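You operate a simulated robot arm through the tools that you are given. There is no shell and no other tool. Be economical: measure what you need, move in short steps, check, and stop when the job is done.

Carry out the task below with a simulated two-armed robot. There is one attempt and no reset: what you move stays moved.

## Task
Fetch the orange case and set it on the deck of the cart. Take the green beaker and put it on the grey sight glass. Take the cork wedge on the plating bench and put it away on the side bench shelf. Take the well plate from the plating bench and leave it on the jar mat. Put the blue damp canister from the long bench top on the blue loading bench and the grey damp canister on the cart shelf. Put the hand tally on the long bench top away on the plating bench. Put one of the mixing beads from the long bench top on top of the blue sensor. Take the lid off the grease jar and lay it down on the low bench. Put two of the foam wedges from the side bench shelf on the teal loading bench. Put the red vial block from the side bench shelf on the top of cabinet b and the green vial block on the top of cabinet a. The order is free. Set down upright: orange case, green beaker, damp canister, vial block.

It is judged by the outcome, as a careful person would: the job done as asked, and still so three seconds after it is handed in. It fails if anything else is knocked over, pushed out of place, dropped, spilled or broken. Lids that push on must go on centred and level and be pressed home; caps that screw on are set level and turned clockwise until they are tight.

## Robot
Two 6-joint arms with two-finger parallel grippers on one trunk, on a base that drives. Base frame: it is fixed to the floor where the robot stands at the start and does not move with it; the origin is under the middle of the robot, x ahead of it, y to its left, z up. Readings come in m, rad, newtons and seconds.
The left shoulder is at the start at [0.06, 0.187, 1.197], the right one opposite. With the tool pointing down near the work surface each hand reaches from about 0.1 to 0.32 m from the robot's upright axis, wherever it stands, measured 20 degrees to its own side. Places, roughly: blue loading bench [2.3, -6.1, 0.8]; blue sensor (4x4x10 cm) [5.2, -8.4, 0.9]; cart shelf [5.3, -5.8, 0.3]; cork wedge [0.75, 0, 1]; damp canister [5.25, -8.75, 1]; deck of the cart [5.3, 1.2, 0.6]; foam wedge [-0.75, -1.75, 0.5]; grease jar [3.25, -9.25, 0.75]; green beaker [0.5, 0, 1]; hand tally [5.5, -8.5, 0.75]; jar mat (17x17 cm) [0.98, 0.04, 0.9]; mixing bead (2x2x2 cm) [5.4, -9.2, 0.9]; orange case (12x8x10 cm) [0.5, 0.2, 0.9]; plating bench [0.8, 1.2, 0.9]; side bench shelf [-0.7, -1.7, 0.5]; sight glass (8x7x2 cm) [0.5, 0.4, 0.9]; teal loading bench [2.3, -1.7, 0.8]; top of cabinet A (20x24 cm) [1.5, -4.7, 0.86]; top of cabinet B (20x24 cm) [1.52, -3.02, 0.84]; vial block [-0.25, -1.75, 0.5]; well plate (9x6x2 cm) [0.9, 1.3, 0.9]. Payload 1.57 kg a hand.
Tool frame (each hand has its own): the origin (TCP) lies between the finger pads and is the grasp point; the fingertips stand 0.03 m ahead of it; z points along the fingers, y is the line along which they close. The gripper opens to 0.11 m. The fingers are 0.024 m wide and 0.012 m thick; the gripper's body (0.048 by 0.112 m) begins 0.078 m behind the TCP.
Orientation is that of the tool frame in the base frame, as a unit quaternion [x, y, z, w]. With the fingers straight down and closing along the base's y, the tool's x points along the base's -x, its y along +y and its z along -z.

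## Interface
- The arms move only by the tool arm_command. It takes "left_series", "right_series" or both (then of equal length, played together; a hand with none holds still); each is one flat list of numbers, 7 for each row, row after row: the shift along the tool's x, y, z in units of 20 mm (1.0 is 20 mm), then the turn, a rotation vector about the tool's x, y, z in units of 8 degrees (1.0 is 8 degrees), then the closure in counts, from 0 (fully open) to 255 (shut). In form: [dx, dy, dz, rx, ry, rz, fingers, dx, dy, dz, rx, ry, rz, fingers, ...]. A call has 1 to 12 rows; each row shifts and turns the commanded pose from where the row before left it, along the tool's axes as they then stand. A call with a number of a shift or a turn outside -1 to 1 is refused whole. A row lasts 0.2 s, in which the tool goes at most 0.05 m and 0.15 rad; a call with a longer step from one row to the next is refused whole, and so is a gripper value outside its range. Where a pose cannot be reached the arm comes as near as it can. A force on the tool above 40 N (or 10 N above the force at the start of the call, whichever is more), or a blocked arm, ends the call early, and 0.2 s more pass. The fingers move at their own pace (about 0.153 m/s each) and stop on an object; they squeeze with about 26 N. The grip force told is the motor's: it shows also when the fingers shut on nothing. Time passes only in rows, and 0.2 s behind the last, so rows that do not move let the fingers close. The reply holds the time, the measured pose of the TCP, the force on the tool along the base axes, the opening and the grip force, in the units named above and with some noise, with the torque about the TCP (base axes, N m) and any sound that the robot's microphone picked up.
- Cameras (640 x 400 px; columns grow to the right, rows downward): "scene" is now at [0.0187, 0.0069, 1.74]; the picture's right is [0.09, -1.00, 0.00], its down [-0.75, -0.07, -0.66] and it looks along [0.66, 0.06, -0.75] (base axes); focal length 256 px, centre (320, 200). "left" rides on the left gripper at [0.07, -0.016, -0.141] in its tool frame; the picture's right is [0.23, 0.97, 0.00], its down [-0.86, 0.20, -0.48] and it looks along [-0.47, 0.11, 0.88] (tool axes); focal length 222 px, centre (320, 200). "right" rides on the right gripper at [0.07, 0.016, -0.141] in its tool frame; the picture's right is [-0.23, 0.97, 0.00], its down [-0.86, -0.20, -0.48] and it looks along [-0.47, -0.11, 0.88] (tool axes); focal length 222 px, centre (320, 200). There is no depth. A picture from a camera that has moved, and an enlarged one, comes with that camera's place and axes in the base frame and with its lens.
- camera(camera): a new picture of that camera. No time passes.
- raise_lower(by): slides the trunk up (or, below 0, down) by that many m; the arms and the scene camera ride with it, the base frame stays. It gives what a move gives, with no picture.
- base_move(legs): drives the robot by 1 to 6 legs, each [ahead, left, turn to the left] in m, m and rad, along the robot's own axes; the way and the turn of a leg run together, so that a leg with both is an arc; at most 1.5 m and 3.142 rad a leg. The arms and the cameras ride along, it lands a little off, and it stops where it bumps. It gives what a move gives.
- turn_head(pan, tilt): turns the head with the scene camera to pan (to the left, within 1.501 rad either way) and tilt (down, from -0.506 to 1.204), counted from straight ahead of the robot. It gives what a move gives.
- close_up(camera, box): a new picture of the part [left, top, right, bottom] of that camera's present view, enlarged. No time passes.
- hand_in(): hands the job in; it is judged then, once.

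Go step by step. Nothing tells you exact positions but the pictures and the camera data: compare them with the known pose of the tool, close in by small moves and look again before you grip or let go. The budget is 577 turns and 370 pictures, counting those below and the enlarged ones. Unless the task says otherwise, let go and move clear before handing in.

The tools are called as name(argument=value, ...) on one line, values as JSON. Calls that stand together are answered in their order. arm_command: Moves the arms, as the interface text tells. Its arguments: {"type":"object","properties":{"left_series":{"type":"array","items":{"type":"number"}},"right_series":{"type":"array","items":{"type":"number"}}},"required":[]} The other tools are called the same way: raise_lower (by) slides the trunk up or down; base_move (legs) drives the base; turn_head (pan, tilt) turns the head that bears the scene camera; camera (camera) takes a picture; close_up (camera, box) takes an enlarged picture of a part of a camera's view; hand_in () hands the job in.

At the start:

```text
t: 0.0
left_position: [0.3559, 0.1947, 1.1145]
left_ee_rot: [0.001, 1.0, 0.0, 0.0]
left_force: [0.7, -0.6, 0.9]
left_moment: [0.03, 0.01, 0.01]
left_width: 0.11
left_finger_force: 0.1
right_position: [0.4805, -0.1308, 1.211]
right_ee_rot: [0.0, 1.0, 0.0, 0.001]
right_force: [0.0, -0.3, 0.2]
right_moment: [-0.01, -0.03, -0.01]
right_width: 0.1101
right_finger_force: 0.1
trunk travel left (down, up): [-0.825, 0.165]
robot x, y, heading: [-0.0023, -0.0018, 0.001]
head pan, tilt: [0.094, 0.846]
```

scene: 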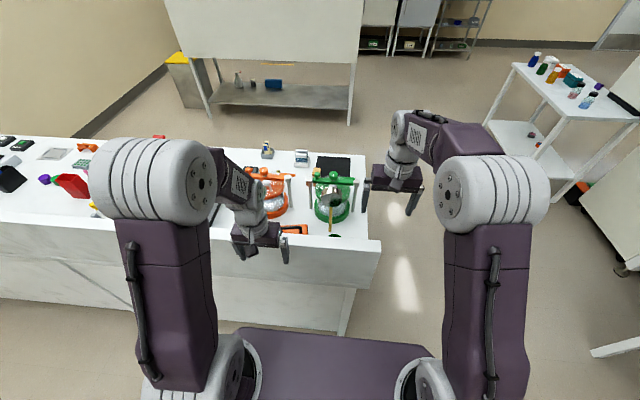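
right: 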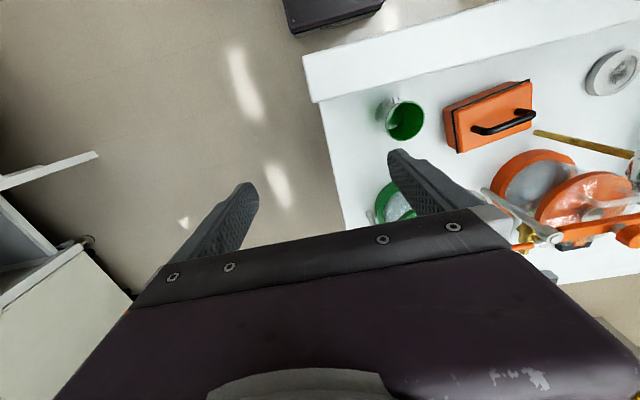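
left: 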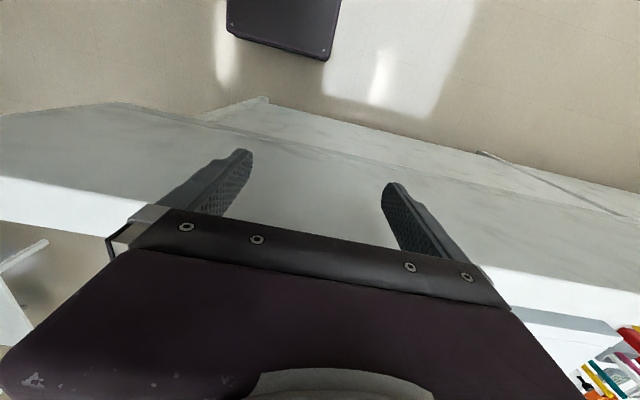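

I see a white bench ahead with a low wall along its near edge, and the case, beaker and sight glass behind it. I'll look closer before moving.

close_up(camera="scene", box=[220, 130, 400, 260])

close_up(camera="scene", box=[0, 120, 220, 257])

close_up(camera="right", box=[300, 0, 640, 260])

```text
3.08 times, centred on (310, 195) of scene
camera zoom: at [0.0187, 0.0069, 1.74], right [0.09, -1.0, 0.0], down [-0.75, -0.07, -0.66], along [0.66, 0.06, -0.75], focal length 788 px, centre (351, 215)
```

zoom: 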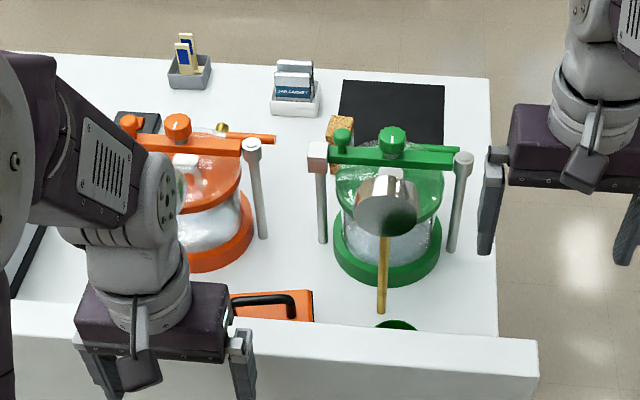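

```text
2.91 times, centred on (110, 188) of scene
camera zoom: at [0.0187, 0.0069, 1.74], right [0.09, -1.0, 0.0], down [-0.75, -0.07, -0.66], along [0.66, 0.06, -0.75], focal length 745 px, centre (931, 234)
```

zoom: 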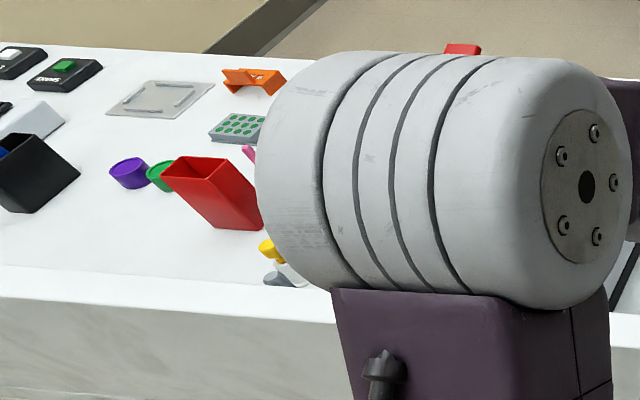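

```text
1.54 times, centred on (470, 130) of right
camera zoom: at [0.4116, -0.1149, 1.3532], right [0.23, 0.97, 0.0], down [0.86, -0.2, 0.48], along [0.47, -0.11, -0.88], focal length 342 px, centre (89, 308)
```

zoom: 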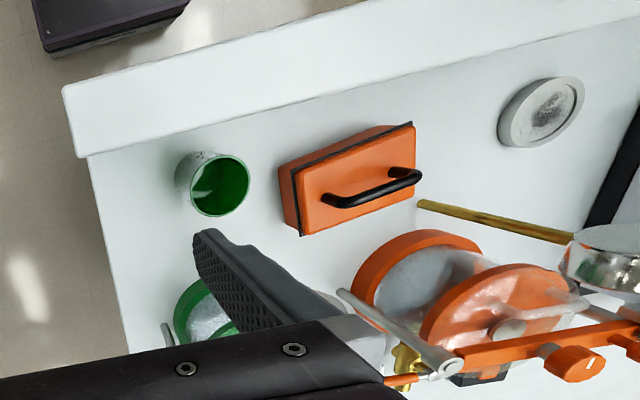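

A wall about 0.19 m tall (top z≈1.09) seems to stand along the near edge at x≈0.39–0.43. I'll check the floor clearance and then the room.

turn_head(pan=0, tilt=1.2)

camera(camera="scene")

turn_head(pan=-1.0, tilt=0.5)

camera(camera="scene")

turn_head(pan=1.0, tilt=0.5)

camera(camera="scene")

```text
t: 0.8
left_position: [0.356, 0.1945, 1.113]
left_ee_rot: [0.0, 1.0, 0.0, 0.0]
left_force: [-0.2, -0.5, -0.2]
left_moment: [-0.03, 0.0, -0.02]
left_width: 0.11
left_finger_force: 0.1
right_position: [0.4809, -0.1309, 1.2127]
right_ee_rot: [-0.001, 1.0, 0.0, 0.0]
right_force: [0.2, -0.5, -0.2]
right_moment: [-0.01, -0.02, 0.0]
right_width: 0.1101
right_finger_force: 0.1
trunk travel left (down, up): [-0.825, 0.165]
robot x, y, heading: [-0.001, 0.002, -0.002]
head pan, tilt: [0.0, 1.201]
```

```text
363 pictures are left
camera scene: at [-0.0034, -0.0004, 1.716], right [0.0, -1.0, 0.0], down [-0.93, 0.0, -0.36], along [0.36, 0.0, -0.93], focal length 256 px, centre (320, 200)
```

scene: 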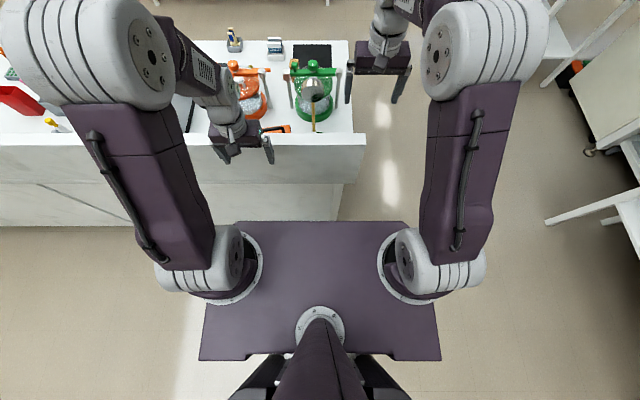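

```text
t: 2.1
left_position: [0.3564, 0.1945, 1.1138]
left_ee_rot: [0.0, 1.0, 0.0, 0.0]
left_force: [-0.4, 0.1, 0.0]
left_moment: [-0.01, -0.01, -0.02]
left_width: 0.1101
left_finger_force: 0.0
right_position: [0.4804, -0.1308, 1.2112]
right_ee_rot: [0.0, 1.0, 0.0, 0.0]
right_force: [0.2, -0.4, -0.4]
right_moment: [-0.02, 0.0, 0.0]
right_width: 0.1098
right_finger_force: 0.1
trunk travel left (down, up): [-0.825, 0.165]
robot x, y, heading: [-0.0004, -0.0007, -0.003]
head pan, tilt: [-1.0, 0.499]
```

```text
362 pictures are left
camera scene: at [-0.0101, -0.0769, 1.7696], right [-0.84, -0.54, 0.0], down [-0.26, 0.4, -0.88], along [0.47, -0.74, -0.48], focal length 256 px, centre (320, 200)
```

scene: 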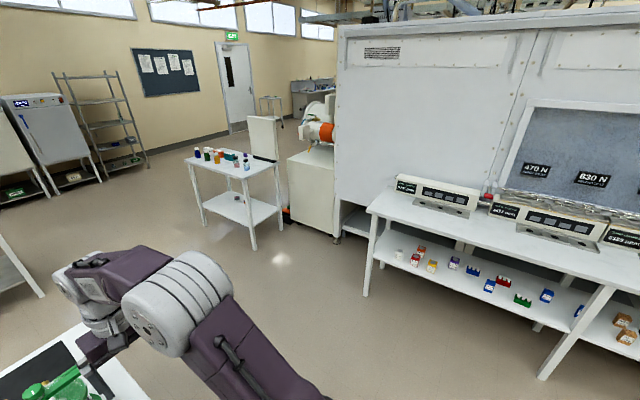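

```text
t: 4.0
left_position: [0.357, 0.195, 1.1139]
left_ee_rot: [-0.001, 1.0, 0.0, 0.001]
left_force: [0.1, -0.2, 0.1]
left_moment: [0.01, 0.02, 0.02]
left_width: 0.1099
left_finger_force: 0.1
right_position: [0.4806, -0.1301, 1.2118]
right_ee_rot: [0.0, 1.0, 0.0, 0.0]
right_force: [-0.2, 0.2, -0.5]
right_moment: [0.0, 0.0, -0.01]
right_width: 0.11
right_finger_force: 0.1
trunk travel left (down, up): [-0.825, 0.165]
robot x, y, heading: [-0.0069, -0.0025, 0.001]
head pan, tilt: [1.0, 0.499]
```

```text
361 pictures are left
camera scene: at [-0.0101, 0.076, 1.7696], right [0.84, -0.54, 0.0], down [-0.26, -0.4, -0.88], along [0.47, 0.74, -0.48], focal length 256 px, centre (320, 200)
```

scene: 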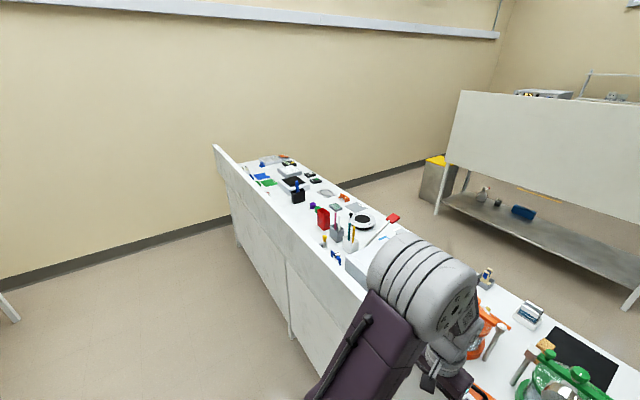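

The robot stands at the walled side of the bench, with roughly 0.15 m free ahead. I'll raise and draw back the hands first, then drive closer.

arm_command(left_series=[0, 0, -1, 0, 0, 0, 0, 0, 0, -1, 0, 0, 0, 0, 0, 0, -1, 0, 0, 0, 0, 0, 0, -1, 0, 0, 0, 0, 0, 0, -1, 0, 0, 0, 0, 0, 0, -1, 0, 0, 0, 0], right_series=[1, 0, -1, 0, 0, 0, 0, 1, 0, -1, 0, 0, 0, 0, 1, 0, -1, 0, 0, 0, 0, 1, 0, 0, 0, 0, 0, 0, 1, 0, 0, 0, 0, 0, 0, 1, 0, 0, 0, 0, 0, 0])

turn_head(pan=0, tilt=0.95)

camera(camera="scene")

camera(camera="right")

camera(camera="left")

```text
t: 5.4
left_position: [0.3572, 0.1932, 1.2347]
left_ee_rot: [0.001, 1.0, 0.0, 0.001]
left_force: [-0.7, 0.0, -0.1]
left_moment: [-0.02, 0.02, 0.0]
left_width: 0.1101
left_finger_force: 0.1
right_position: [0.359, -0.1287, 1.2712]
right_ee_rot: [0.0, 1.0, 0.0, -0.001]
right_force: [0.7, 0.1, -0.4]
right_moment: [0.02, -0.01, -0.02]
right_width: 0.1102
right_finger_force: 0.1
trunk travel left (down, up): [-0.825, 0.165]
robot x, y, heading: [0.0017, 0.0006, -0.001]
head pan, tilt: [1.0, 0.499]
```

```text
t: 6.7
left_position: [0.3593, 0.1942, 1.2335]
left_ee_rot: [-0.001, 1.0, 0.0, 0.0]
left_force: [0.2, -0.4, -0.9]
left_moment: [0.02, 0.0, 0.03]
left_width: 0.1099
left_finger_force: 0.0
right_position: [0.3594, -0.1284, 1.2718]
right_ee_rot: [-0.001, 1.0, 0.0, 0.0]
right_force: [0.7, 0.1, -0.1]
right_moment: [0.01, 0.0, -0.04]
right_width: 0.1101
right_finger_force: 0.0
trunk travel left (down, up): [-0.825, 0.165]
robot x, y, heading: [-0.0055, -0.002, 0.001]
head pan, tilt: [0.0, 0.949]
```

```text
360 pictures are left
camera scene: at [0.0131, -0.0004, 1.7321], right [0.0, -1.0, 0.0], down [-0.81, 0.0, -0.58], along [0.58, 0.0, -0.81], focal length 256 px, centre (320, 200)
```

scene: 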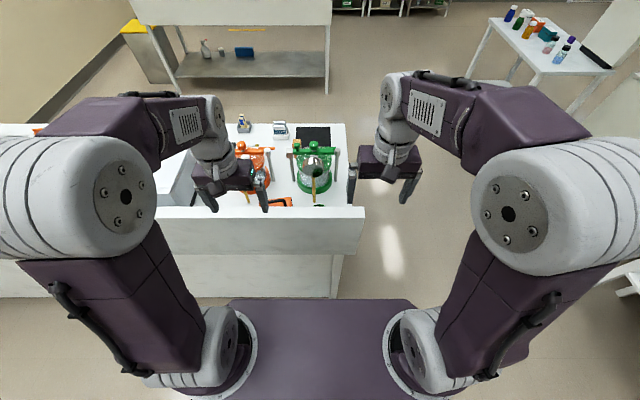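

```text
359 pictures are left
camera right: at [0.2909, -0.1133, 1.4127], right [0.23, 0.97, 0.0], down [0.86, -0.2, 0.48], along [0.47, -0.11, -0.88], focal length 222 px, centre (320, 200)
```

right: 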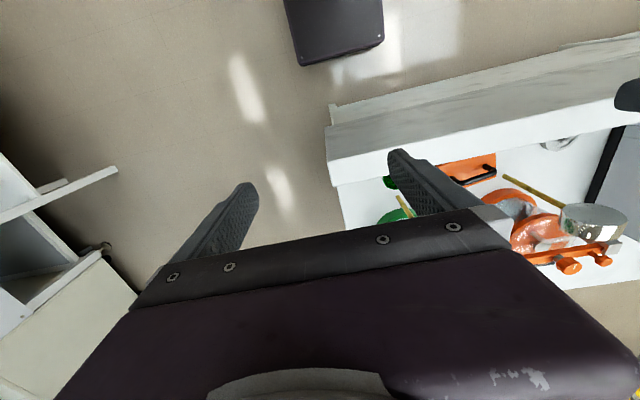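

```text
358 pictures are left
camera left: at [0.2898, 0.1774, 1.3761], right [-0.23, 0.97, 0.0], down [0.85, 0.2, 0.48], along [0.47, 0.11, -0.88], focal length 222 px, centre (320, 200)
```

left: 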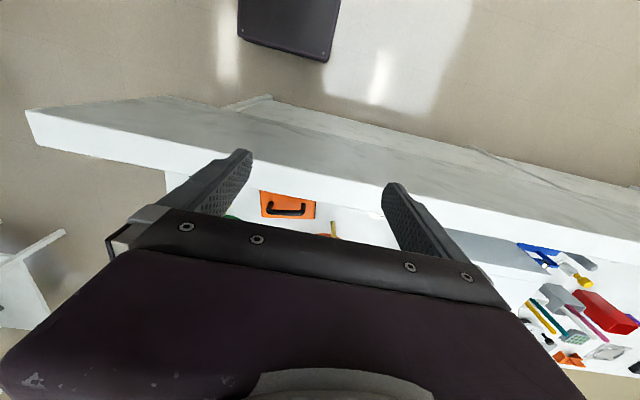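

The base front is at x≈0.21 and the wall face at x≈0.39. Hands are clear above the wall, so I'll drive ahead 0.14 m.

base_move(legs=[[0.14, 0, 0]])

camera(camera="scene")

camera(camera="right")

camera(camera="left")

```text
t: 8.0
left_position: [0.4959, 0.1918, 1.2353]
left_ee_rot: [0.001, 1.0, 0.0, 0.0]
left_force: [-0.8, -0.7, 1.0]
left_moment: [0.01, -0.02, 0.03]
left_width: 0.1101
left_finger_force: 0.1
right_position: [0.4946, -0.1309, 1.2717]
right_ee_rot: [0.002, 1.0, 0.001, 0.001]
right_force: [-1.2, 0.1, 0.2]
right_moment: [-0.05, -0.01, 0.01]
right_width: 0.1102
right_finger_force: 0.1
trunk travel left (down, up): [-0.825, 0.165]
robot x, y, heading: [0.1419, 0.0021, -0.004]
head pan, tilt: [0.0, 0.949]
```

```text
357 pictures are left
camera scene: at [0.1481, -0.0007, 1.7321], right [0.0, -1.0, 0.0], down [-0.81, 0.0, -0.58], along [0.58, 0.0, -0.81], focal length 256 px, centre (320, 200)
```

scene: 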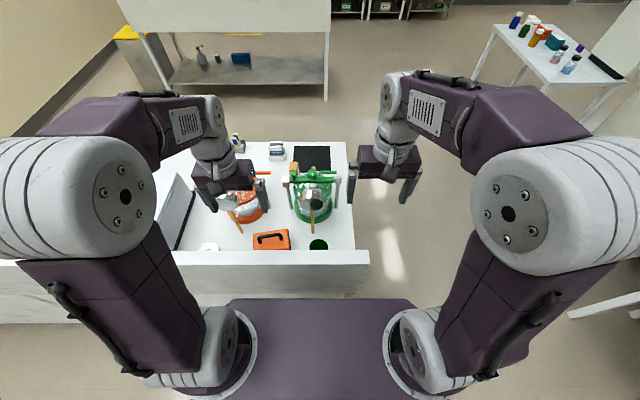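

```text
356 pictures are left
camera right: at [0.426, -0.1146, 1.4133], right [0.23, 0.97, 0.0], down [0.85, -0.2, 0.48], along [0.47, -0.11, -0.88], focal length 222 px, centre (320, 200)
```

right: 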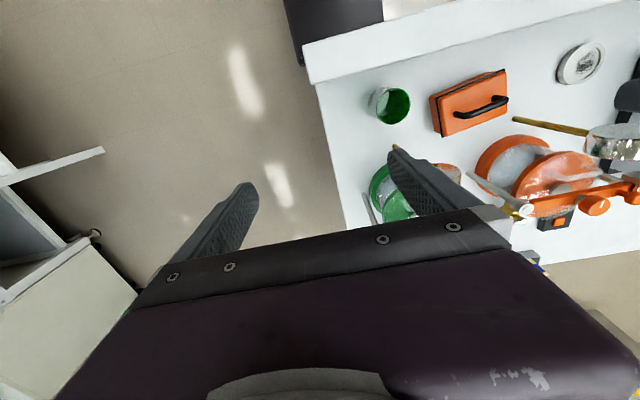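

```text
355 pictures are left
camera left: at [0.4261, 0.1761, 1.3769], right [-0.22, 0.97, 0.0], down [0.85, 0.2, 0.48], along [0.47, 0.11, -0.88], focal length 222 px, centre (320, 200)
```

left: 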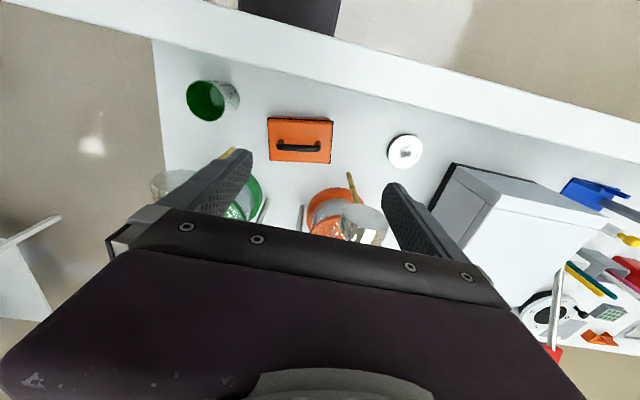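

Beaker rim stereo: (0.500, 0.003), z≈0.98; sight glass ≈(0.516, 0.376). I'll zoom on the case in both hand cameras to get its height and angle.

close_up(camera="right", box=[360, 50, 520, 150])

close_up(camera="left", box=[180, 70, 436, 230])

```text
4.00 times, centred on (440, 100) of right
camera zoom: at [0.426, -0.1146, 1.4133], right [0.23, 0.97, 0.0], down [0.85, -0.2, 0.48], along [0.47, -0.11, -0.88], focal length 888 px, centre (-160, 600)
```

zoom: 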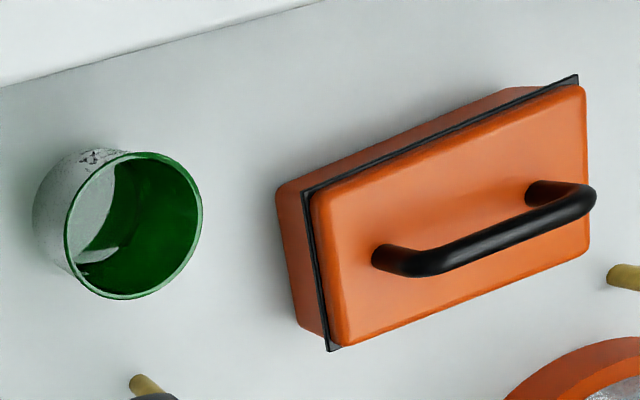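

```text
2.50 times, centred on (308, 150) of left
camera zoom: at [0.4261, 0.1761, 1.3769], right [-0.22, 0.97, 0.0], down [0.85, 0.2, 0.48], along [0.47, 0.11, -0.88], focal length 555 px, centre (350, 325)
```

zoom: 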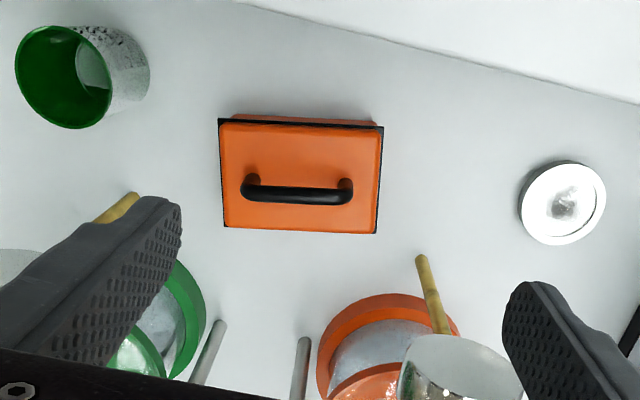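

The beaker is ~6 cm wide, 8 cm tall at (0.500, 0.003); case handle ≈(0.544, 0.164, 0.97). I'll bring the right hand over the beaker, partway down.

arm_command(right_series=[0, 1, 0, 0, 0, 0, 0, 0, 1, 0, 0, 0, 0, 0, -0.25, 1, 0.6, 0, 0, 0, 0, 0, 1, 0.6, 0, 0, 0, 0, 0, 1, 0.8, 0, 0, 0, 0, 0, 1, 1, 0, 0, 0, 0, 0, 0.7, 1, 0, 0, 0, 0, 0, 0, 1, 0, 0, 0, 0, 0, 0, 1, 0, 0, 0, 0, 0, 0, 1, 0, 0, 0, 0, 0, 0, 1, 0, 0, 0, 0])

camera(camera="right")

camera(camera="left")

```text
t: 10.4
left_position: [0.4977, 0.1932, 1.2339]
left_ee_rot: [0.002, 1.0, 0.001, 0.0]
left_force: [0.0, 0.0, 0.5]
left_moment: [-0.03, -0.01, 0.0]
left_width: 0.1099
left_finger_force: 0.0
right_position: [0.5032, 0.0045, 1.1111]
right_ee_rot: [0.003, 1.0, 0.0, 0.0]
right_force: [-0.5, 0.0, -0.8]
right_moment: [0.03, -0.02, 0.03]
right_width: 0.1097
right_finger_force: 0.0
trunk travel left (down, up): [-0.825, 0.165]
robot x, y, heading: [0.139, -0.0004, -0.001]
head pan, tilt: [0.0, 0.949]
```

```text
352 pictures are left
camera right: at [0.434, 0.0208, 1.2535], right [0.23, 0.97, 0.0], down [0.85, -0.2, 0.48], along [0.47, -0.11, -0.88], focal length 222 px, centre (320, 200)
```

right: 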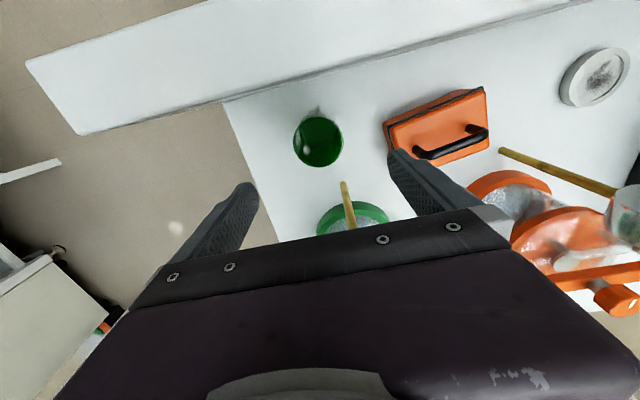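

```text
351 pictures are left
camera left: at [0.429, 0.1761, 1.3762], right [-0.22, 0.97, 0.0], down [0.86, 0.2, 0.48], along [0.47, 0.11, -0.88], focal length 222 px, centre (320, 200)
```

left: 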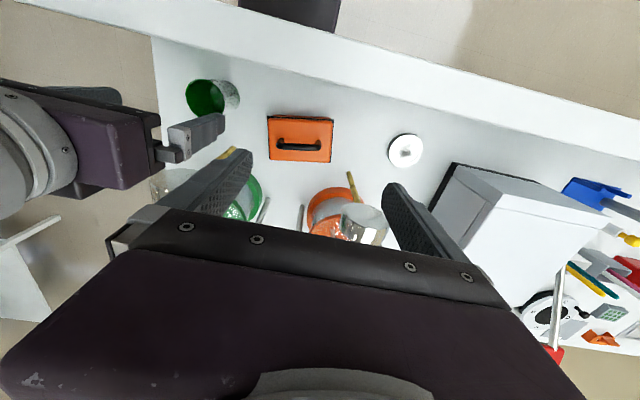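

The hand is centred over the beaker (computed (0.501, 0.004)). Descending to z≈0.95.

arm_command(right_series=[0.1, 0, 1, 0, 0, 0, 0, 0, 0, 1, 0, 0, 0, 0, 0, 0, 1, 0, 0, 0, 0, 0, 0, 1, 0, 0, 0, 0, 0, 0, 1, 0, 0, 0, 0, 0, 0, 1, 0, 0, 0, 0, 0, 0, 1, 0, 0, 0, 0, 0, 0, 0.9, 0, 0, 0, 0])

camera(camera="right")

camera(camera="left")

```text
t: 12.0
left_position: [0.4981, 0.1927, 1.2347]
left_ee_rot: [0.002, 1.0, -0.001, 0.001]
left_force: [-0.3, 0.8, 0.6]
left_moment: [-0.02, 0.0, 0.02]
left_width: 0.1099
left_finger_force: 0.1
right_position: [0.5009, 0.0027, 0.9844]
right_ee_rot: [0.002, 1.0, -0.001, -0.002]
right_force: [-0.7, -2.5, 14.7]
right_moment: [0.4, 1.03, 0.13]
right_width: 0.11
right_finger_force: 0.1
trunk travel left (down, up): [-0.825, 0.165]
robot x, y, heading: [0.1387, -0.0019, -0.003]
head pan, tilt: [0.0, 0.949]
stopped in row 7 (right hand): the force on the tool passed its limit at 88 N (the readings are from after the stop); the commanded pose is now the measured one
```

```text
350 pictures are left
camera right: at [0.4332, 0.0195, 1.126], right [0.23, 0.97, 0.0], down [0.86, -0.2, 0.48], along [0.46, -0.11, -0.88], focal length 222 px, centre (320, 200)
```

right: 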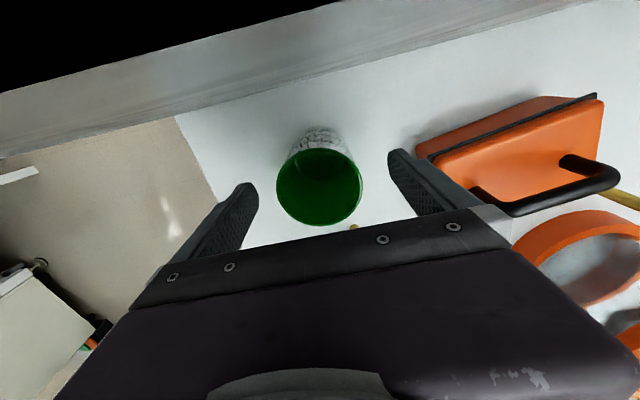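

```text
349 pictures are left
camera left: at [0.4279, 0.1756, 1.3768], right [-0.22, 0.97, 0.0], down [0.86, 0.2, 0.48], along [0.47, 0.11, -0.88], focal length 222 px, centre (320, 200)
```

left: 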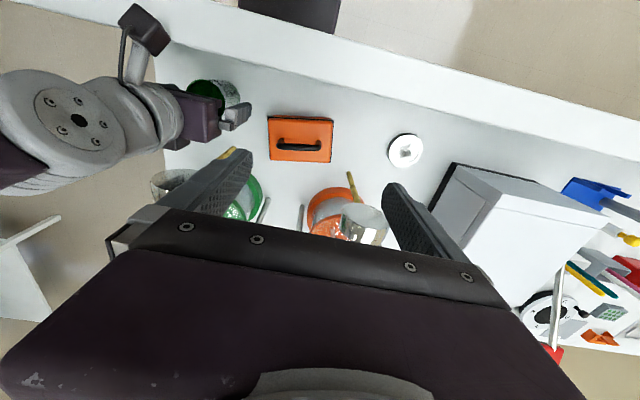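

The hand stopped because its camera mount, on the robot side, met the wall top. I'll rise, turn the gripper a quarter so the camera sits outward, and retry.

arm_command(right_series=[0, 0, -1, 0, 0, 0, 0, 0, 0, -1, 0, 0, 0, 0, 0, 0, -1, 0, 0, -1, 0, 0, 0, -1, 0, 0, -1, 0, 0, 0, -1, 0, 0, -1, 0, 0, 0, -1, 0, 0, -1, 46, 0, 0, -1, 0, 0, -1, 46, 0, 0, 0, 0, 0, -1, 46, 0, 0, 0, 0, 0, -1, 46, 0, 0, 0, 0, 0, -1, 46, 0, 0, 0, 0, 0, -1, 46, 0, 0, 0, 0, 0, -1, 46])

arm_command(right_series=[0, 0, 0, 0, 0, -1, 46, 0, 0, 0, 0, 0, -0.25, 46])

camera(camera="right")

camera(camera="scene")

```text
t: 14.6
left_position: [0.498, 0.1927, 1.2343]
left_ee_rot: [0.002, 1.0, 0.0, 0.0]
left_force: [0.0, 0.7, 0.3]
left_moment: [-0.02, 0.01, 0.01]
left_width: 0.11
left_finger_force: 0.0
right_position: [0.5034, 0.0036, 1.1241]
right_ee_rot: [-0.642, 0.767, 0.0, -0.002]
right_force: [-0.5, 0.2, 0.9]
right_moment: [0.01, -0.03, 0.0]
right_width: 0.0904
right_finger_force: 0.0
trunk travel left (down, up): [-0.825, 0.165]
robot x, y, heading: [0.1402, 0.0027, -0.005]
head pan, tilt: [0.0, 0.949]
```

```text
t: 15.2
left_position: [0.4987, 0.1918, 1.2334]
left_ee_rot: [0.002, 1.0, 0.0, 0.0]
left_force: [0.0, -0.5, -0.6]
left_moment: [-0.03, 0.02, -0.03]
left_width: 0.1101
left_finger_force: 0.0
right_position: [0.5026, 0.0027, 1.123]
right_ee_rot: [-0.706, 0.708, 0.001, -0.002]
right_force: [0.0, 0.9, -0.7]
right_moment: [0.0, 0.0, -0.01]
right_width: 0.0905
right_finger_force: 0.1
trunk travel left (down, up): [-0.825, 0.165]
robot x, y, heading: [0.1372, 0.0036, -0.003]
head pan, tilt: [0.0, 0.949]
```

```text
348 pictures are left
camera right: at [0.4874, -0.0661, 1.2648], right [-0.97, 0.23, 0.0], down [0.2, 0.86, 0.48], along [0.11, 0.46, -0.88], focal length 222 px, centre (320, 200)
```

right: 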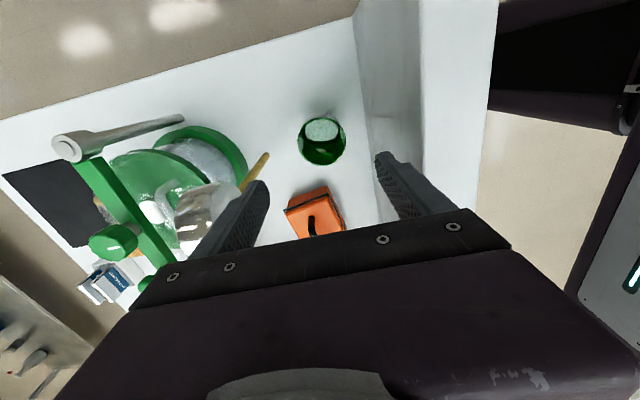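

```text
347 pictures are left
camera scene: at [0.1516, -0.0007, 1.7321], right [0.0, -1.0, 0.0], down [-0.81, 0.0, -0.58], along [0.58, 0.0, -0.81], focal length 256 px, centre (320, 200)
```

scene: 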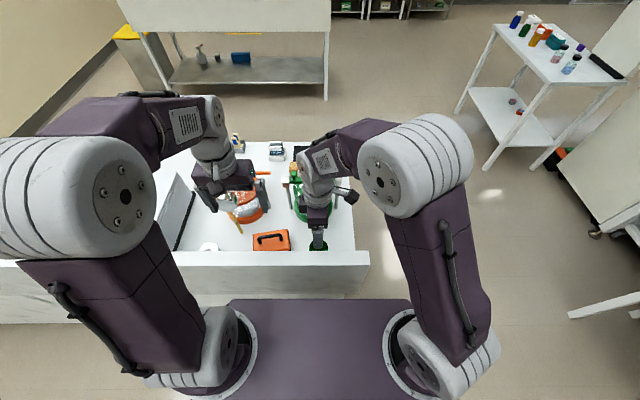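

The camera side is now clear of the wall and the beaker lies at about (0.500, −0.001). Descending again.

arm_command(right_series=[0.15, 0, 1, 0, 0, 0, 46, 0, 0, 1, 0, 0, 0, 46, 0, 0, 1, 0, 0, 0, 46, 0, 0, 1, 0, 0, 0, 46, 0, 0, 1, 0, 0, 0, 46, 0, 0, 1, 0, 0, 0, 46, 0, 0, 1, 0, 0, 0, 46, 0, 0, 1, 0, 0, 0, 46, 0, 0, 0.5, 0, 0, 0, 46])

camera(camera="right")

```text
t: 17.2
left_position: [0.4981, 0.1918, 1.2337]
left_ee_rot: [0.002, 1.0, 0.0, 0.0]
left_force: [-0.5, -1.2, -0.6]
left_moment: [0.03, 0.01, 0.01]
left_width: 0.1101
left_finger_force: 0.1
right_position: [0.5022, 0.0008, 0.9532]
right_ee_rot: [-0.706, 0.708, 0.001, -0.002]
right_force: [0.2, -0.8, 0.0]
right_moment: [0.02, 0.02, -0.01]
right_width: 0.0902
right_finger_force: 0.0
trunk travel left (down, up): [-0.825, 0.165]
robot x, y, heading: [0.1354, -0.0001, -0.004]
head pan, tilt: [0.0, 0.949]
```

```text
346 pictures are left
camera right: at [0.4876, -0.0686, 1.0944], right [-0.97, 0.23, 0.0], down [0.2, 0.86, 0.48], along [0.11, 0.46, -0.88], focal length 222 px, centre (320, 200)
```

right: 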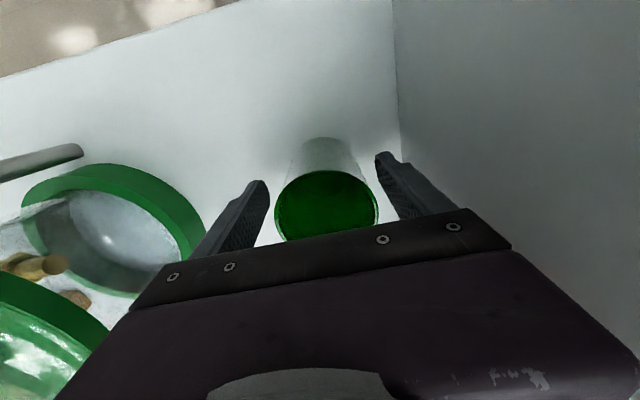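

Beaker lies between the fingers. Closing, then lifting straight up.

arm_command(right_series=[0, 0, 0, 0, 0, 0, 255, 0, 0, 0, 0, 0, 0, 255, 0, 0, 0, 0, 0, 0, 255])

arm_command(right_series=[0, 0, -0.5, 0, 0, 0, 255, 0, 0, -1, 0, 0, 0, 255, 0, 0, -1, 0, 0, 0, 255, 0, 0, -1, 0, 0, 0, 255, 0, 0, -1, 0, 0, 0, 255])

camera(camera="left")

camera(camera="right")

```text
t: 18.0
left_position: [0.4982, 0.192, 1.2336]
left_ee_rot: [0.002, 1.0, 0.0, 0.0]
left_force: [0.6, -0.2, 0.2]
left_moment: [0.03, 0.0, 0.03]
left_width: 0.1097
left_finger_force: 0.1
right_position: [0.5023, 0.0027, 0.9534]
right_ee_rot: [-0.705, 0.709, 0.0, -0.002]
right_force: [-0.8, 0.0, -0.7]
right_moment: [0.0, -0.01, -0.04]
right_width: 0.0587
right_finger_force: 25.9
trunk travel left (down, up): [-0.825, 0.165]
robot x, y, heading: [0.1375, -0.004, -0.007]
head pan, tilt: [0.0, 0.949]
```

```text
t: 19.2
left_position: [0.4968, 0.1929, 1.2344]
left_ee_rot: [0.003, 1.0, 0.0, 0.0]
left_force: [0.6, 0.2, -0.6]
left_moment: [0.0, -0.02, -0.01]
left_width: 0.11
left_finger_force: 0.1
right_position: [0.5018, 0.0014, 1.0428]
right_ee_rot: [-0.706, 0.708, 0.001, -0.002]
right_force: [-0.5, -0.3, -0.8]
right_moment: [0.01, -0.02, 0.04]
right_width: 0.0585
right_finger_force: 26.6
trunk travel left (down, up): [-0.825, 0.165]
robot x, y, heading: [0.1377, 0.0002, -0.004]
head pan, tilt: [0.0, 0.949]
```

```text
345 pictures are left
camera left: at [0.4283, 0.1759, 1.3763], right [-0.22, 0.97, 0.0], down [0.86, 0.2, 0.48], along [0.47, 0.11, -0.88], focal length 222 px, centre (320, 200)
```

left: 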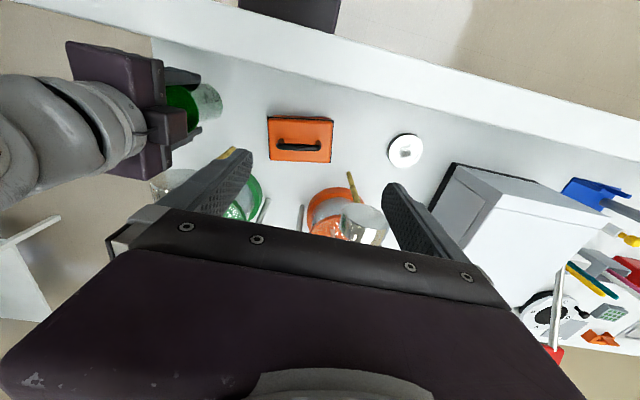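

```text
344 pictures are left
camera right: at [0.4863, -0.068, 1.1849], right [-0.97, 0.23, 0.0], down [0.2, 0.86, 0.48], along [0.11, 0.46, -0.88], focal length 222 px, centre (320, 200)
```

right: 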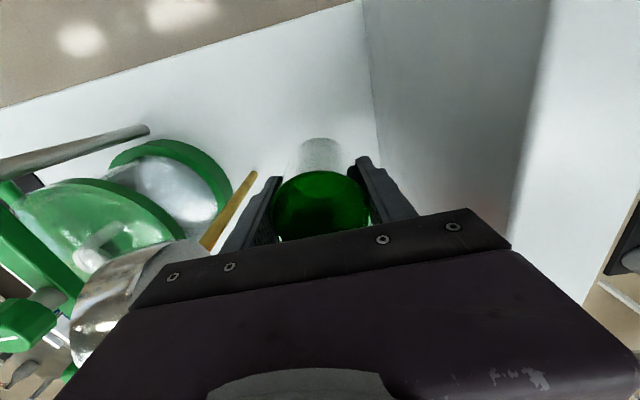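

The beaker is held at 1.04 m. Next the left hand turns a quarter and goes over the case (centre ≈(0.536, 0.163)), while the right hand rises a bit.

arm_command(left_series=[-0.95, -0.75, 0, 0, 0, 0, 20, -0.95, -0.75, 0, 0, 0, 0, 20, 0, 0, 0.6, 0, 0, 1, 20, 0, 0, 0.6, 0, 0, 1, 20, 0, 0, 0.6, 0, 0, 1, 20, 0, 0, 0.6, 0, 0, 1, 20, 0, 0, 0.6, 0, 0, 1, 20, 0, 0, 0.6, 0, 0, 1, 20, 0, 0, 0.6, 0, 0, 1, 20, 0, 0, 0.6, 0, 0, 1, 20, 0, 0, 0.6, 0, 0, 1, 20, 0, 0, 0.6, 0, 0, 1, 20], right_series=[0, 0, -1, 0, 0, 0, 255, 0, 0, -1, 0, 0, 0, 255, 0, 0, -1, 0, 0, 0, 255, 0, 0, -1, 0, 0, 0, 255, 0, 0, -1, 0, 0, 0, 255, 0, 0, 0, 0, 0, 0, 255, 0, 0, 0, 0, 0, 0, 255, 0, 0, 0, 0, 0, 0, 255, 0, 0, 0, 0, 0, 0, 255, 0, 0, 0, 0, 0, 0, 255, 0, 0, 0, 0, 0, 0, 255, 0, 0, 0, 0, 0, 0, 255])

camera(camera="left")

camera(camera="scene")

```text
t: 21.8
left_position: [0.5371, 0.1627, 1.1133]
left_ee_rot: [0.645, 0.764, 0.0, 0.0]
left_force: [-0.6, 0.2, -0.7]
left_moment: [0.01, 0.0, -0.02]
left_width: 0.1014
left_finger_force: 0.0
right_position: [0.5034, -0.0007, 1.1423]
right_ee_rot: [-0.706, 0.708, 0.001, -0.002]
right_force: [-0.1, 0.0, -0.6]
right_moment: [-0.01, -0.04, 0.04]
right_width: 0.0586
right_finger_force: 26.1
trunk travel left (down, up): [-0.825, 0.165]
robot x, y, heading: [0.1375, 0.0009, -0.002]
head pan, tilt: [0.0, 0.949]
```

```text
343 pictures are left
camera left: at [0.51, 0.2296, 1.2555], right [0.92, 0.39, 0.0], down [0.34, -0.81, 0.48], along [0.19, -0.44, -0.88], focal length 222 px, centre (320, 200)
```

left: 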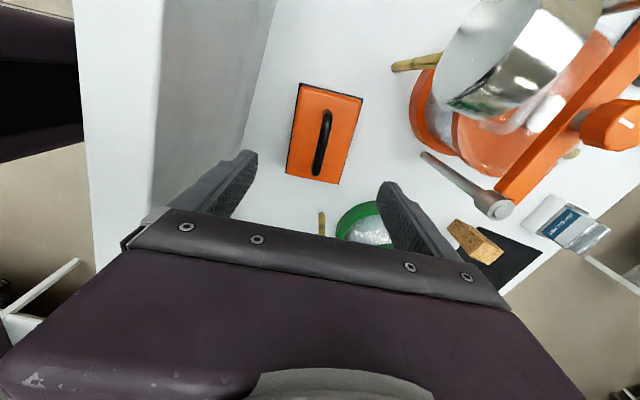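

```text
342 pictures are left
camera scene: at [0.1521, -0.0006, 1.7321], right [0.0, -1.0, 0.0], down [-0.81, 0.0, -0.58], along [0.58, 0.0, -0.81], focal length 256 px, centre (320, 200)
```

scene: 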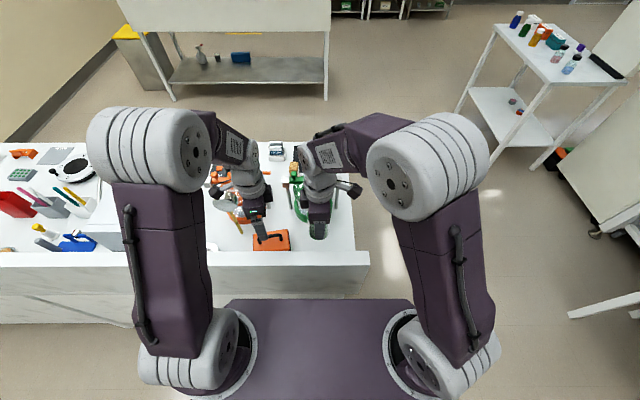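

Case centre ≈(0.541, 0.164), aligned with the gripper (10°). Descending to grip its body.

arm_command(left_series=[0, 0.2, 1, 0, 0, 0, 20, 0, 0, 1, 0, 0, 0, 20, 0, 0, 1, 0, 0, 0, 20, 0, 0, 1, 0, 0, 0, 20, 0, 0, 1, 0, 0, 0, 20, 0, 0, 1, 0, 0, 0, 20, 0, 0, 1, 0, 0, 0, 20, 0, 0, 1, 0, 0, 0, 20, 0, 0, 0.7, 0, 0, 0, 20])

camera(camera="left")

```text
t: 23.8
left_position: [0.5409, 0.1623, 0.9402]
left_ee_rot: [0.644, 0.765, 0.0, 0.0]
left_force: [-0.3, -0.4, 0.7]
left_moment: [0.01, 0.02, 0.03]
left_width: 0.1016
left_finger_force: 0.0
right_position: [0.5027, -0.0001, 1.1434]
right_ee_rot: [-0.706, 0.708, 0.0, -0.003]
right_force: [0.2, -0.1, 0.7]
right_moment: [-0.04, -0.02, 0.01]
right_width: 0.0586
right_finger_force: 25.5
trunk travel left (down, up): [-0.825, 0.165]
robot x, y, heading: [0.1383, 0.0009, -0.006]
head pan, tilt: [0.0, 0.949]
```

```text
341 pictures are left
camera left: at [0.5133, 0.2283, 1.0825], right [0.92, 0.39, 0.0], down [0.34, -0.81, 0.48], along [0.19, -0.44, -0.88], focal length 222 px, centre (320, 200)
```

left: 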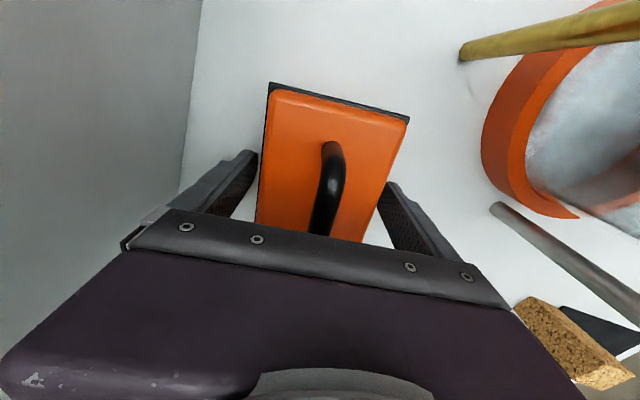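

Fingers straddle the case. Close and lift.

arm_command(left_series=[0, 0, 0, 0, 0, 0, 255, 0, 0, 0, 0, 0, 0, 255, 0, 0, 0, 0, 0, 0, 255, 0, 0, -0.5, 0, 0, 0, 255, 0, 0, -1, 0, 0, 0, 255, 0, 0, -1, 0, 0, 0, 255])

camera(camera="left")

```text
t: 25.2
left_position: [0.5402, 0.1627, 0.9915]
left_ee_rot: [0.644, 0.765, 0.0, 0.0]
left_force: [-0.5, -0.2, -3.5]
left_moment: [-0.02, 0.01, -0.01]
left_width: 0.0797
left_finger_force: 25.9
right_position: [0.5035, -0.0014, 1.1431]
right_ee_rot: [-0.706, 0.708, 0.0, -0.002]
right_force: [0.0, -0.4, -1.3]
right_moment: [0.02, -0.03, 0.03]
right_width: 0.0587
right_finger_force: 26.2
trunk travel left (down, up): [-0.825, 0.165]
robot x, y, heading: [0.139, 0.0002, -0.008]
head pan, tilt: [0.0, 0.949]
```

```text
340 pictures are left
camera left: at [0.5128, 0.2286, 1.1333], right [0.92, 0.39, 0.0], down [0.34, -0.81, 0.48], along [0.19, -0.44, -0.88], focal length 222 px, centre (320, 200)
```

left: 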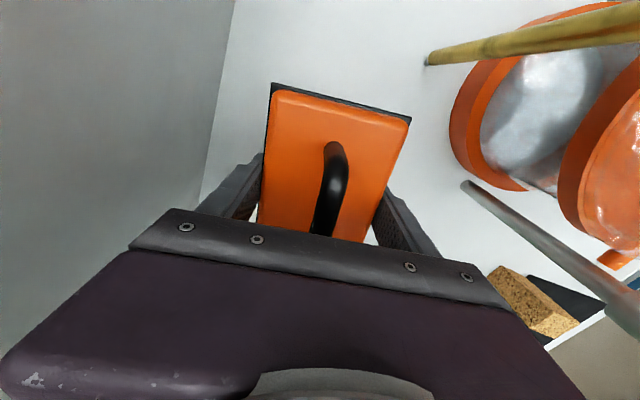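

Case held. Lift it high, then slide the robot left 0.375 m so the beaker hangs over the sight glass.

arm_command(left_series=[0, 0, -1, 0, 0, 0, 255, 0, 0, -1, 0, 0, 0, 255, 0, 0, -1, 0, 0, 0, 255, 0, 0, -1, 0, 0, 0, 255, 0, 0, -1, 0, 0, 0, 255, 0, 0, -1, 0, 0, 0, 255, 0, 0, -1, 0, 0, 0, 255, 0, 0, -1, 0, 0, 0, 255, 0, 0, -1, 0, 0, 0, 255, 0, 0, -1, 0, 0, 0, 255, 0, 0, -1, 0, 0, 0, 255, 0, 0, -1, 0, 0, 0, 255])

base_move(legs=[[0, 0.375, 0]])

camera(camera="right")

camera(camera="scene")

```text
t: 27.8
left_position: [0.5398, 0.1604, 1.2296]
left_ee_rot: [0.645, 0.765, 0.0, 0.0]
left_force: [-0.6, 0.0, -4.9]
left_moment: [-0.02, -0.01, 0.01]
left_width: 0.08
left_finger_force: 26.5
right_position: [0.5021, -0.0009, 1.1433]
right_ee_rot: [-0.706, 0.709, 0.0, -0.002]
right_force: [-0.6, 0.4, -0.9]
right_moment: [0.02, 0.0, 0.01]
right_width: 0.0589
right_finger_force: 26.0
trunk travel left (down, up): [-0.825, 0.165]
robot x, y, heading: [0.1389, -0.0017, -0.004]
head pan, tilt: [0.0, 0.949]
```

```text
t: 30.1
left_position: [0.5419, 0.5243, 1.2306]
left_ee_rot: [0.646, 0.764, 0.0, -0.001]
left_force: [-0.4, -0.7, -4.8]
left_moment: [0.04, 0.03, -0.01]
left_width: 0.0799
left_finger_force: 25.6
right_position: [0.5056, 0.3644, 1.1433]
right_ee_rot: [-0.705, 0.709, 0.001, -0.002]
right_force: [-0.4, -0.5, -0.1]
right_moment: [0.0, -0.02, 0.03]
right_width: 0.0587
right_finger_force: 26.1
trunk travel left (down, up): [-0.825, 0.165]
robot x, y, heading: [0.1401, 0.3653, -0.008]
head pan, tilt: [0.0, 0.949]
```

```text
339 pictures are left
camera right: at [0.4899, 0.2938, 1.2851], right [-0.97, 0.23, 0.0], down [0.21, 0.85, 0.48], along [0.11, 0.46, -0.88], focal length 222 px, centre (320, 200)
```

right: 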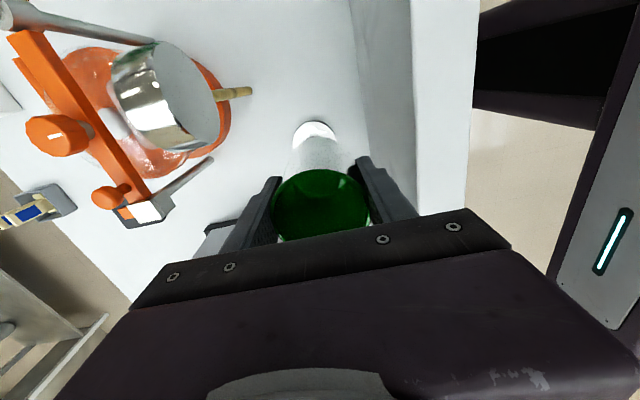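

```text
338 pictures are left
camera scene: at [0.1542, 0.364, 1.7321], right [-0.01, -1.0, 0.0], down [-0.81, 0.01, -0.58], along [0.58, 0.0, -0.81], focal length 256 px, centre (320, 200)
```

scene: 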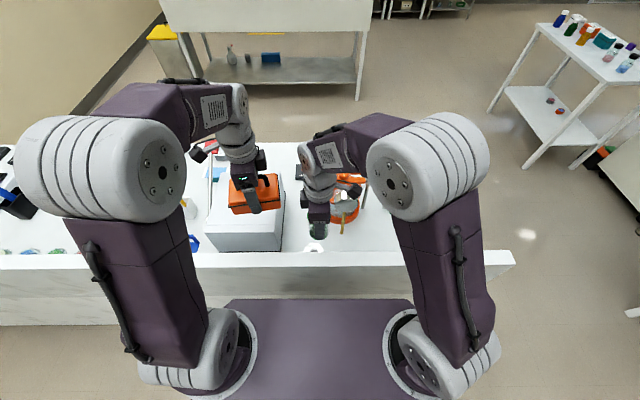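

The sight glass shows just under the beaker. A close-up will refine its centre.

close_up(camera="right", box=[240, 90, 400, 190])

close_up(camera="scene", box=[260, 180, 380, 260])

```text
4.00 times, centred on (320, 140) of right
camera zoom: at [0.4899, 0.2938, 1.2851], right [-0.97, 0.23, 0.0], down [0.21, 0.85, 0.48], along [0.11, 0.46, -0.88], focal length 888 px, centre (320, 440)
```

zoom: 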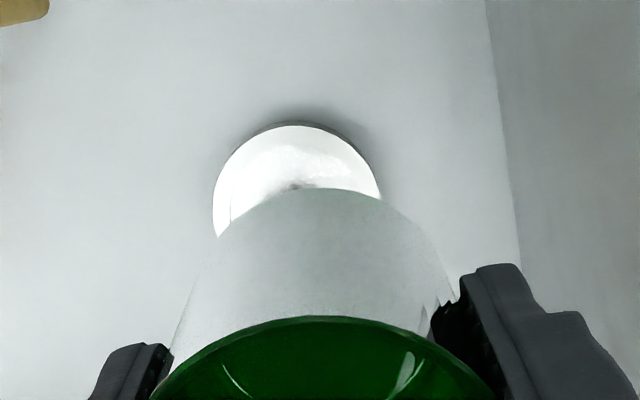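

```text
5.00 times, centred on (320, 220) of scene
camera zoom: at [0.1542, 0.364, 1.7321], right [-0.01, -1.0, 0.0], down [-0.81, 0.01, -0.58], along [0.58, 0.0, -0.81], focal length 1280 px, centre (320, 100)
```

zoom: 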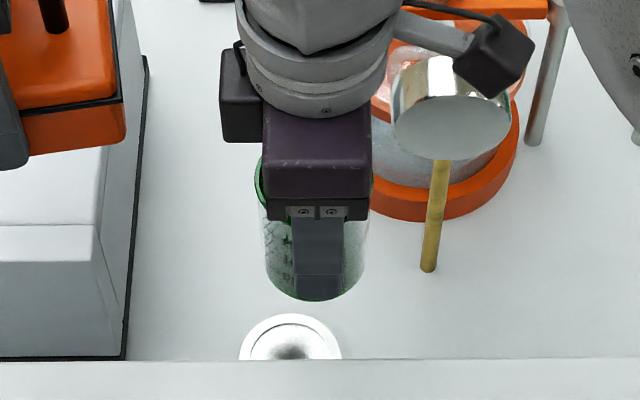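

Sight glass centre ≈(0.518, 0.380). Move the beaker over it and lower to just above.

arm_command(right_series=[-0.8, -0.62, 0, 0, 0, 0, 255, 0, 0, 1, 0, 0, 0, 255, 0, 0, 1, 0, 0, 0, 255, 0, 0, 1, 0, 0, 0, 255, 0, 0, 1, 0, 0, 0, 255, 0, 0, 1, 0, 0, 0, 255, 0, 0, 1, 0, 0, 0, 255, 0, 0, 1, 0, 0, 0, 255, 0, 0, 0.7, 0, 0, 0, 255])

close_up(camera="right", box=[240, 90, 400, 190])

close_up(camera="scene", box=[260, 180, 380, 260])

```text
t: 32.1
left_position: [0.5434, 0.5271, 1.2301]
left_ee_rot: [0.645, 0.764, 0.0, 0.0]
left_force: [-0.2, 0.2, -4.5]
left_moment: [0.0, -0.03, 0.01]
left_width: 0.0802
left_finger_force: 25.8
right_position: [0.516, 0.378, 0.9903]
right_ee_rot: [-0.705, 0.71, 0.0, -0.002]
right_force: [0.5, -0.7, 0.3]
right_moment: [-0.01, 0.03, -0.02]
right_width: 0.0589
right_finger_force: 26.3
trunk travel left (down, up): [-0.825, 0.165]
robot x, y, heading: [0.1437, 0.3695, -0.005]
head pan, tilt: [0.0, 0.949]
```

```text
4.00 times, centred on (320, 140) of right
camera zoom: at [0.5008, 0.3097, 1.1317], right [-0.97, 0.23, 0.0], down [0.21, 0.85, 0.48], along [0.11, 0.46, -0.88], focal length 888 px, centre (320, 440)
```

zoom: 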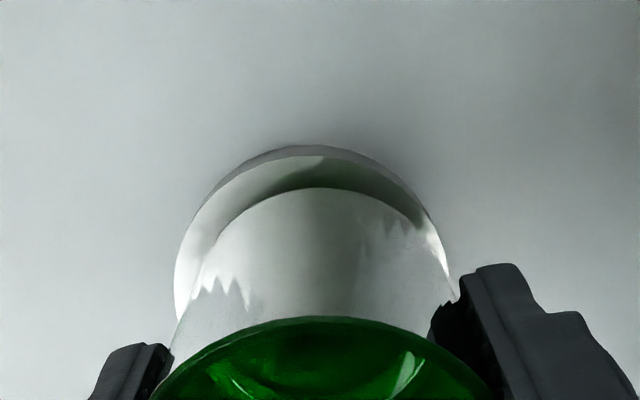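

```text
5.00 times, centred on (320, 220) of scene
camera zoom: at [0.1546, 0.3667, 1.7321], right [-0.01, -1.0, 0.0], down [-0.81, 0.01, -0.58], along [0.58, 0.0, -0.81], focal length 1280 px, centre (320, 100)
```

zoom: 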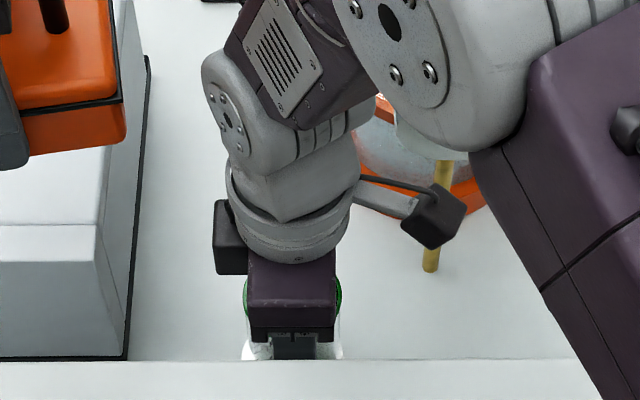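

Nearly concentric (≈2 mm off). Lower the last 15 mm and release.

arm_command(right_series=[0, -0.1, 0.4, 0, 0, 0, 255, 0, 0, 0.3, 0, 0, 0, 255, 0, 0, 0.1, 0, 0, 0, 255, 0, 0, 0, 0, 0, 0, 255])

close_up(camera="right", box=[240, 90, 400, 190])

```text
t: 33.1
left_position: [0.5437, 0.5263, 1.2308]
left_ee_rot: [0.646, 0.764, 0.0, 0.0]
left_force: [-0.7, 0.3, -4.5]
left_moment: [-0.03, 0.01, 0.01]
left_width: 0.0799
left_finger_force: 26.3
right_position: [0.5189, 0.3791, 0.9744]
right_ee_rot: [-0.704, 0.71, 0.0, -0.002]
right_force: [0.8, 0.1, -0.4]
right_moment: [0.03, -0.02, -0.03]
right_width: 0.0588
right_finger_force: 27.0
trunk travel left (down, up): [-0.825, 0.165]
robot x, y, heading: [0.1376, 0.3657, -0.007]
head pan, tilt: [0.0, 0.949]
```

```text
4.00 times, centred on (320, 140) of right
camera zoom: at [0.5039, 0.3098, 1.1154], right [-0.97, 0.23, 0.0], down [0.21, 0.85, 0.48], along [0.11, 0.46, -0.88], focal length 888 px, centre (320, 440)
```

zoom: 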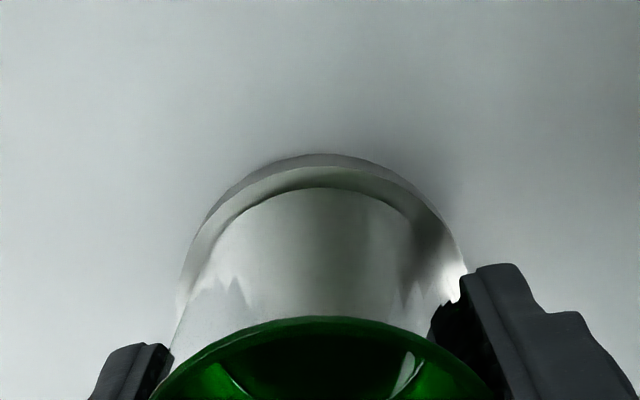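

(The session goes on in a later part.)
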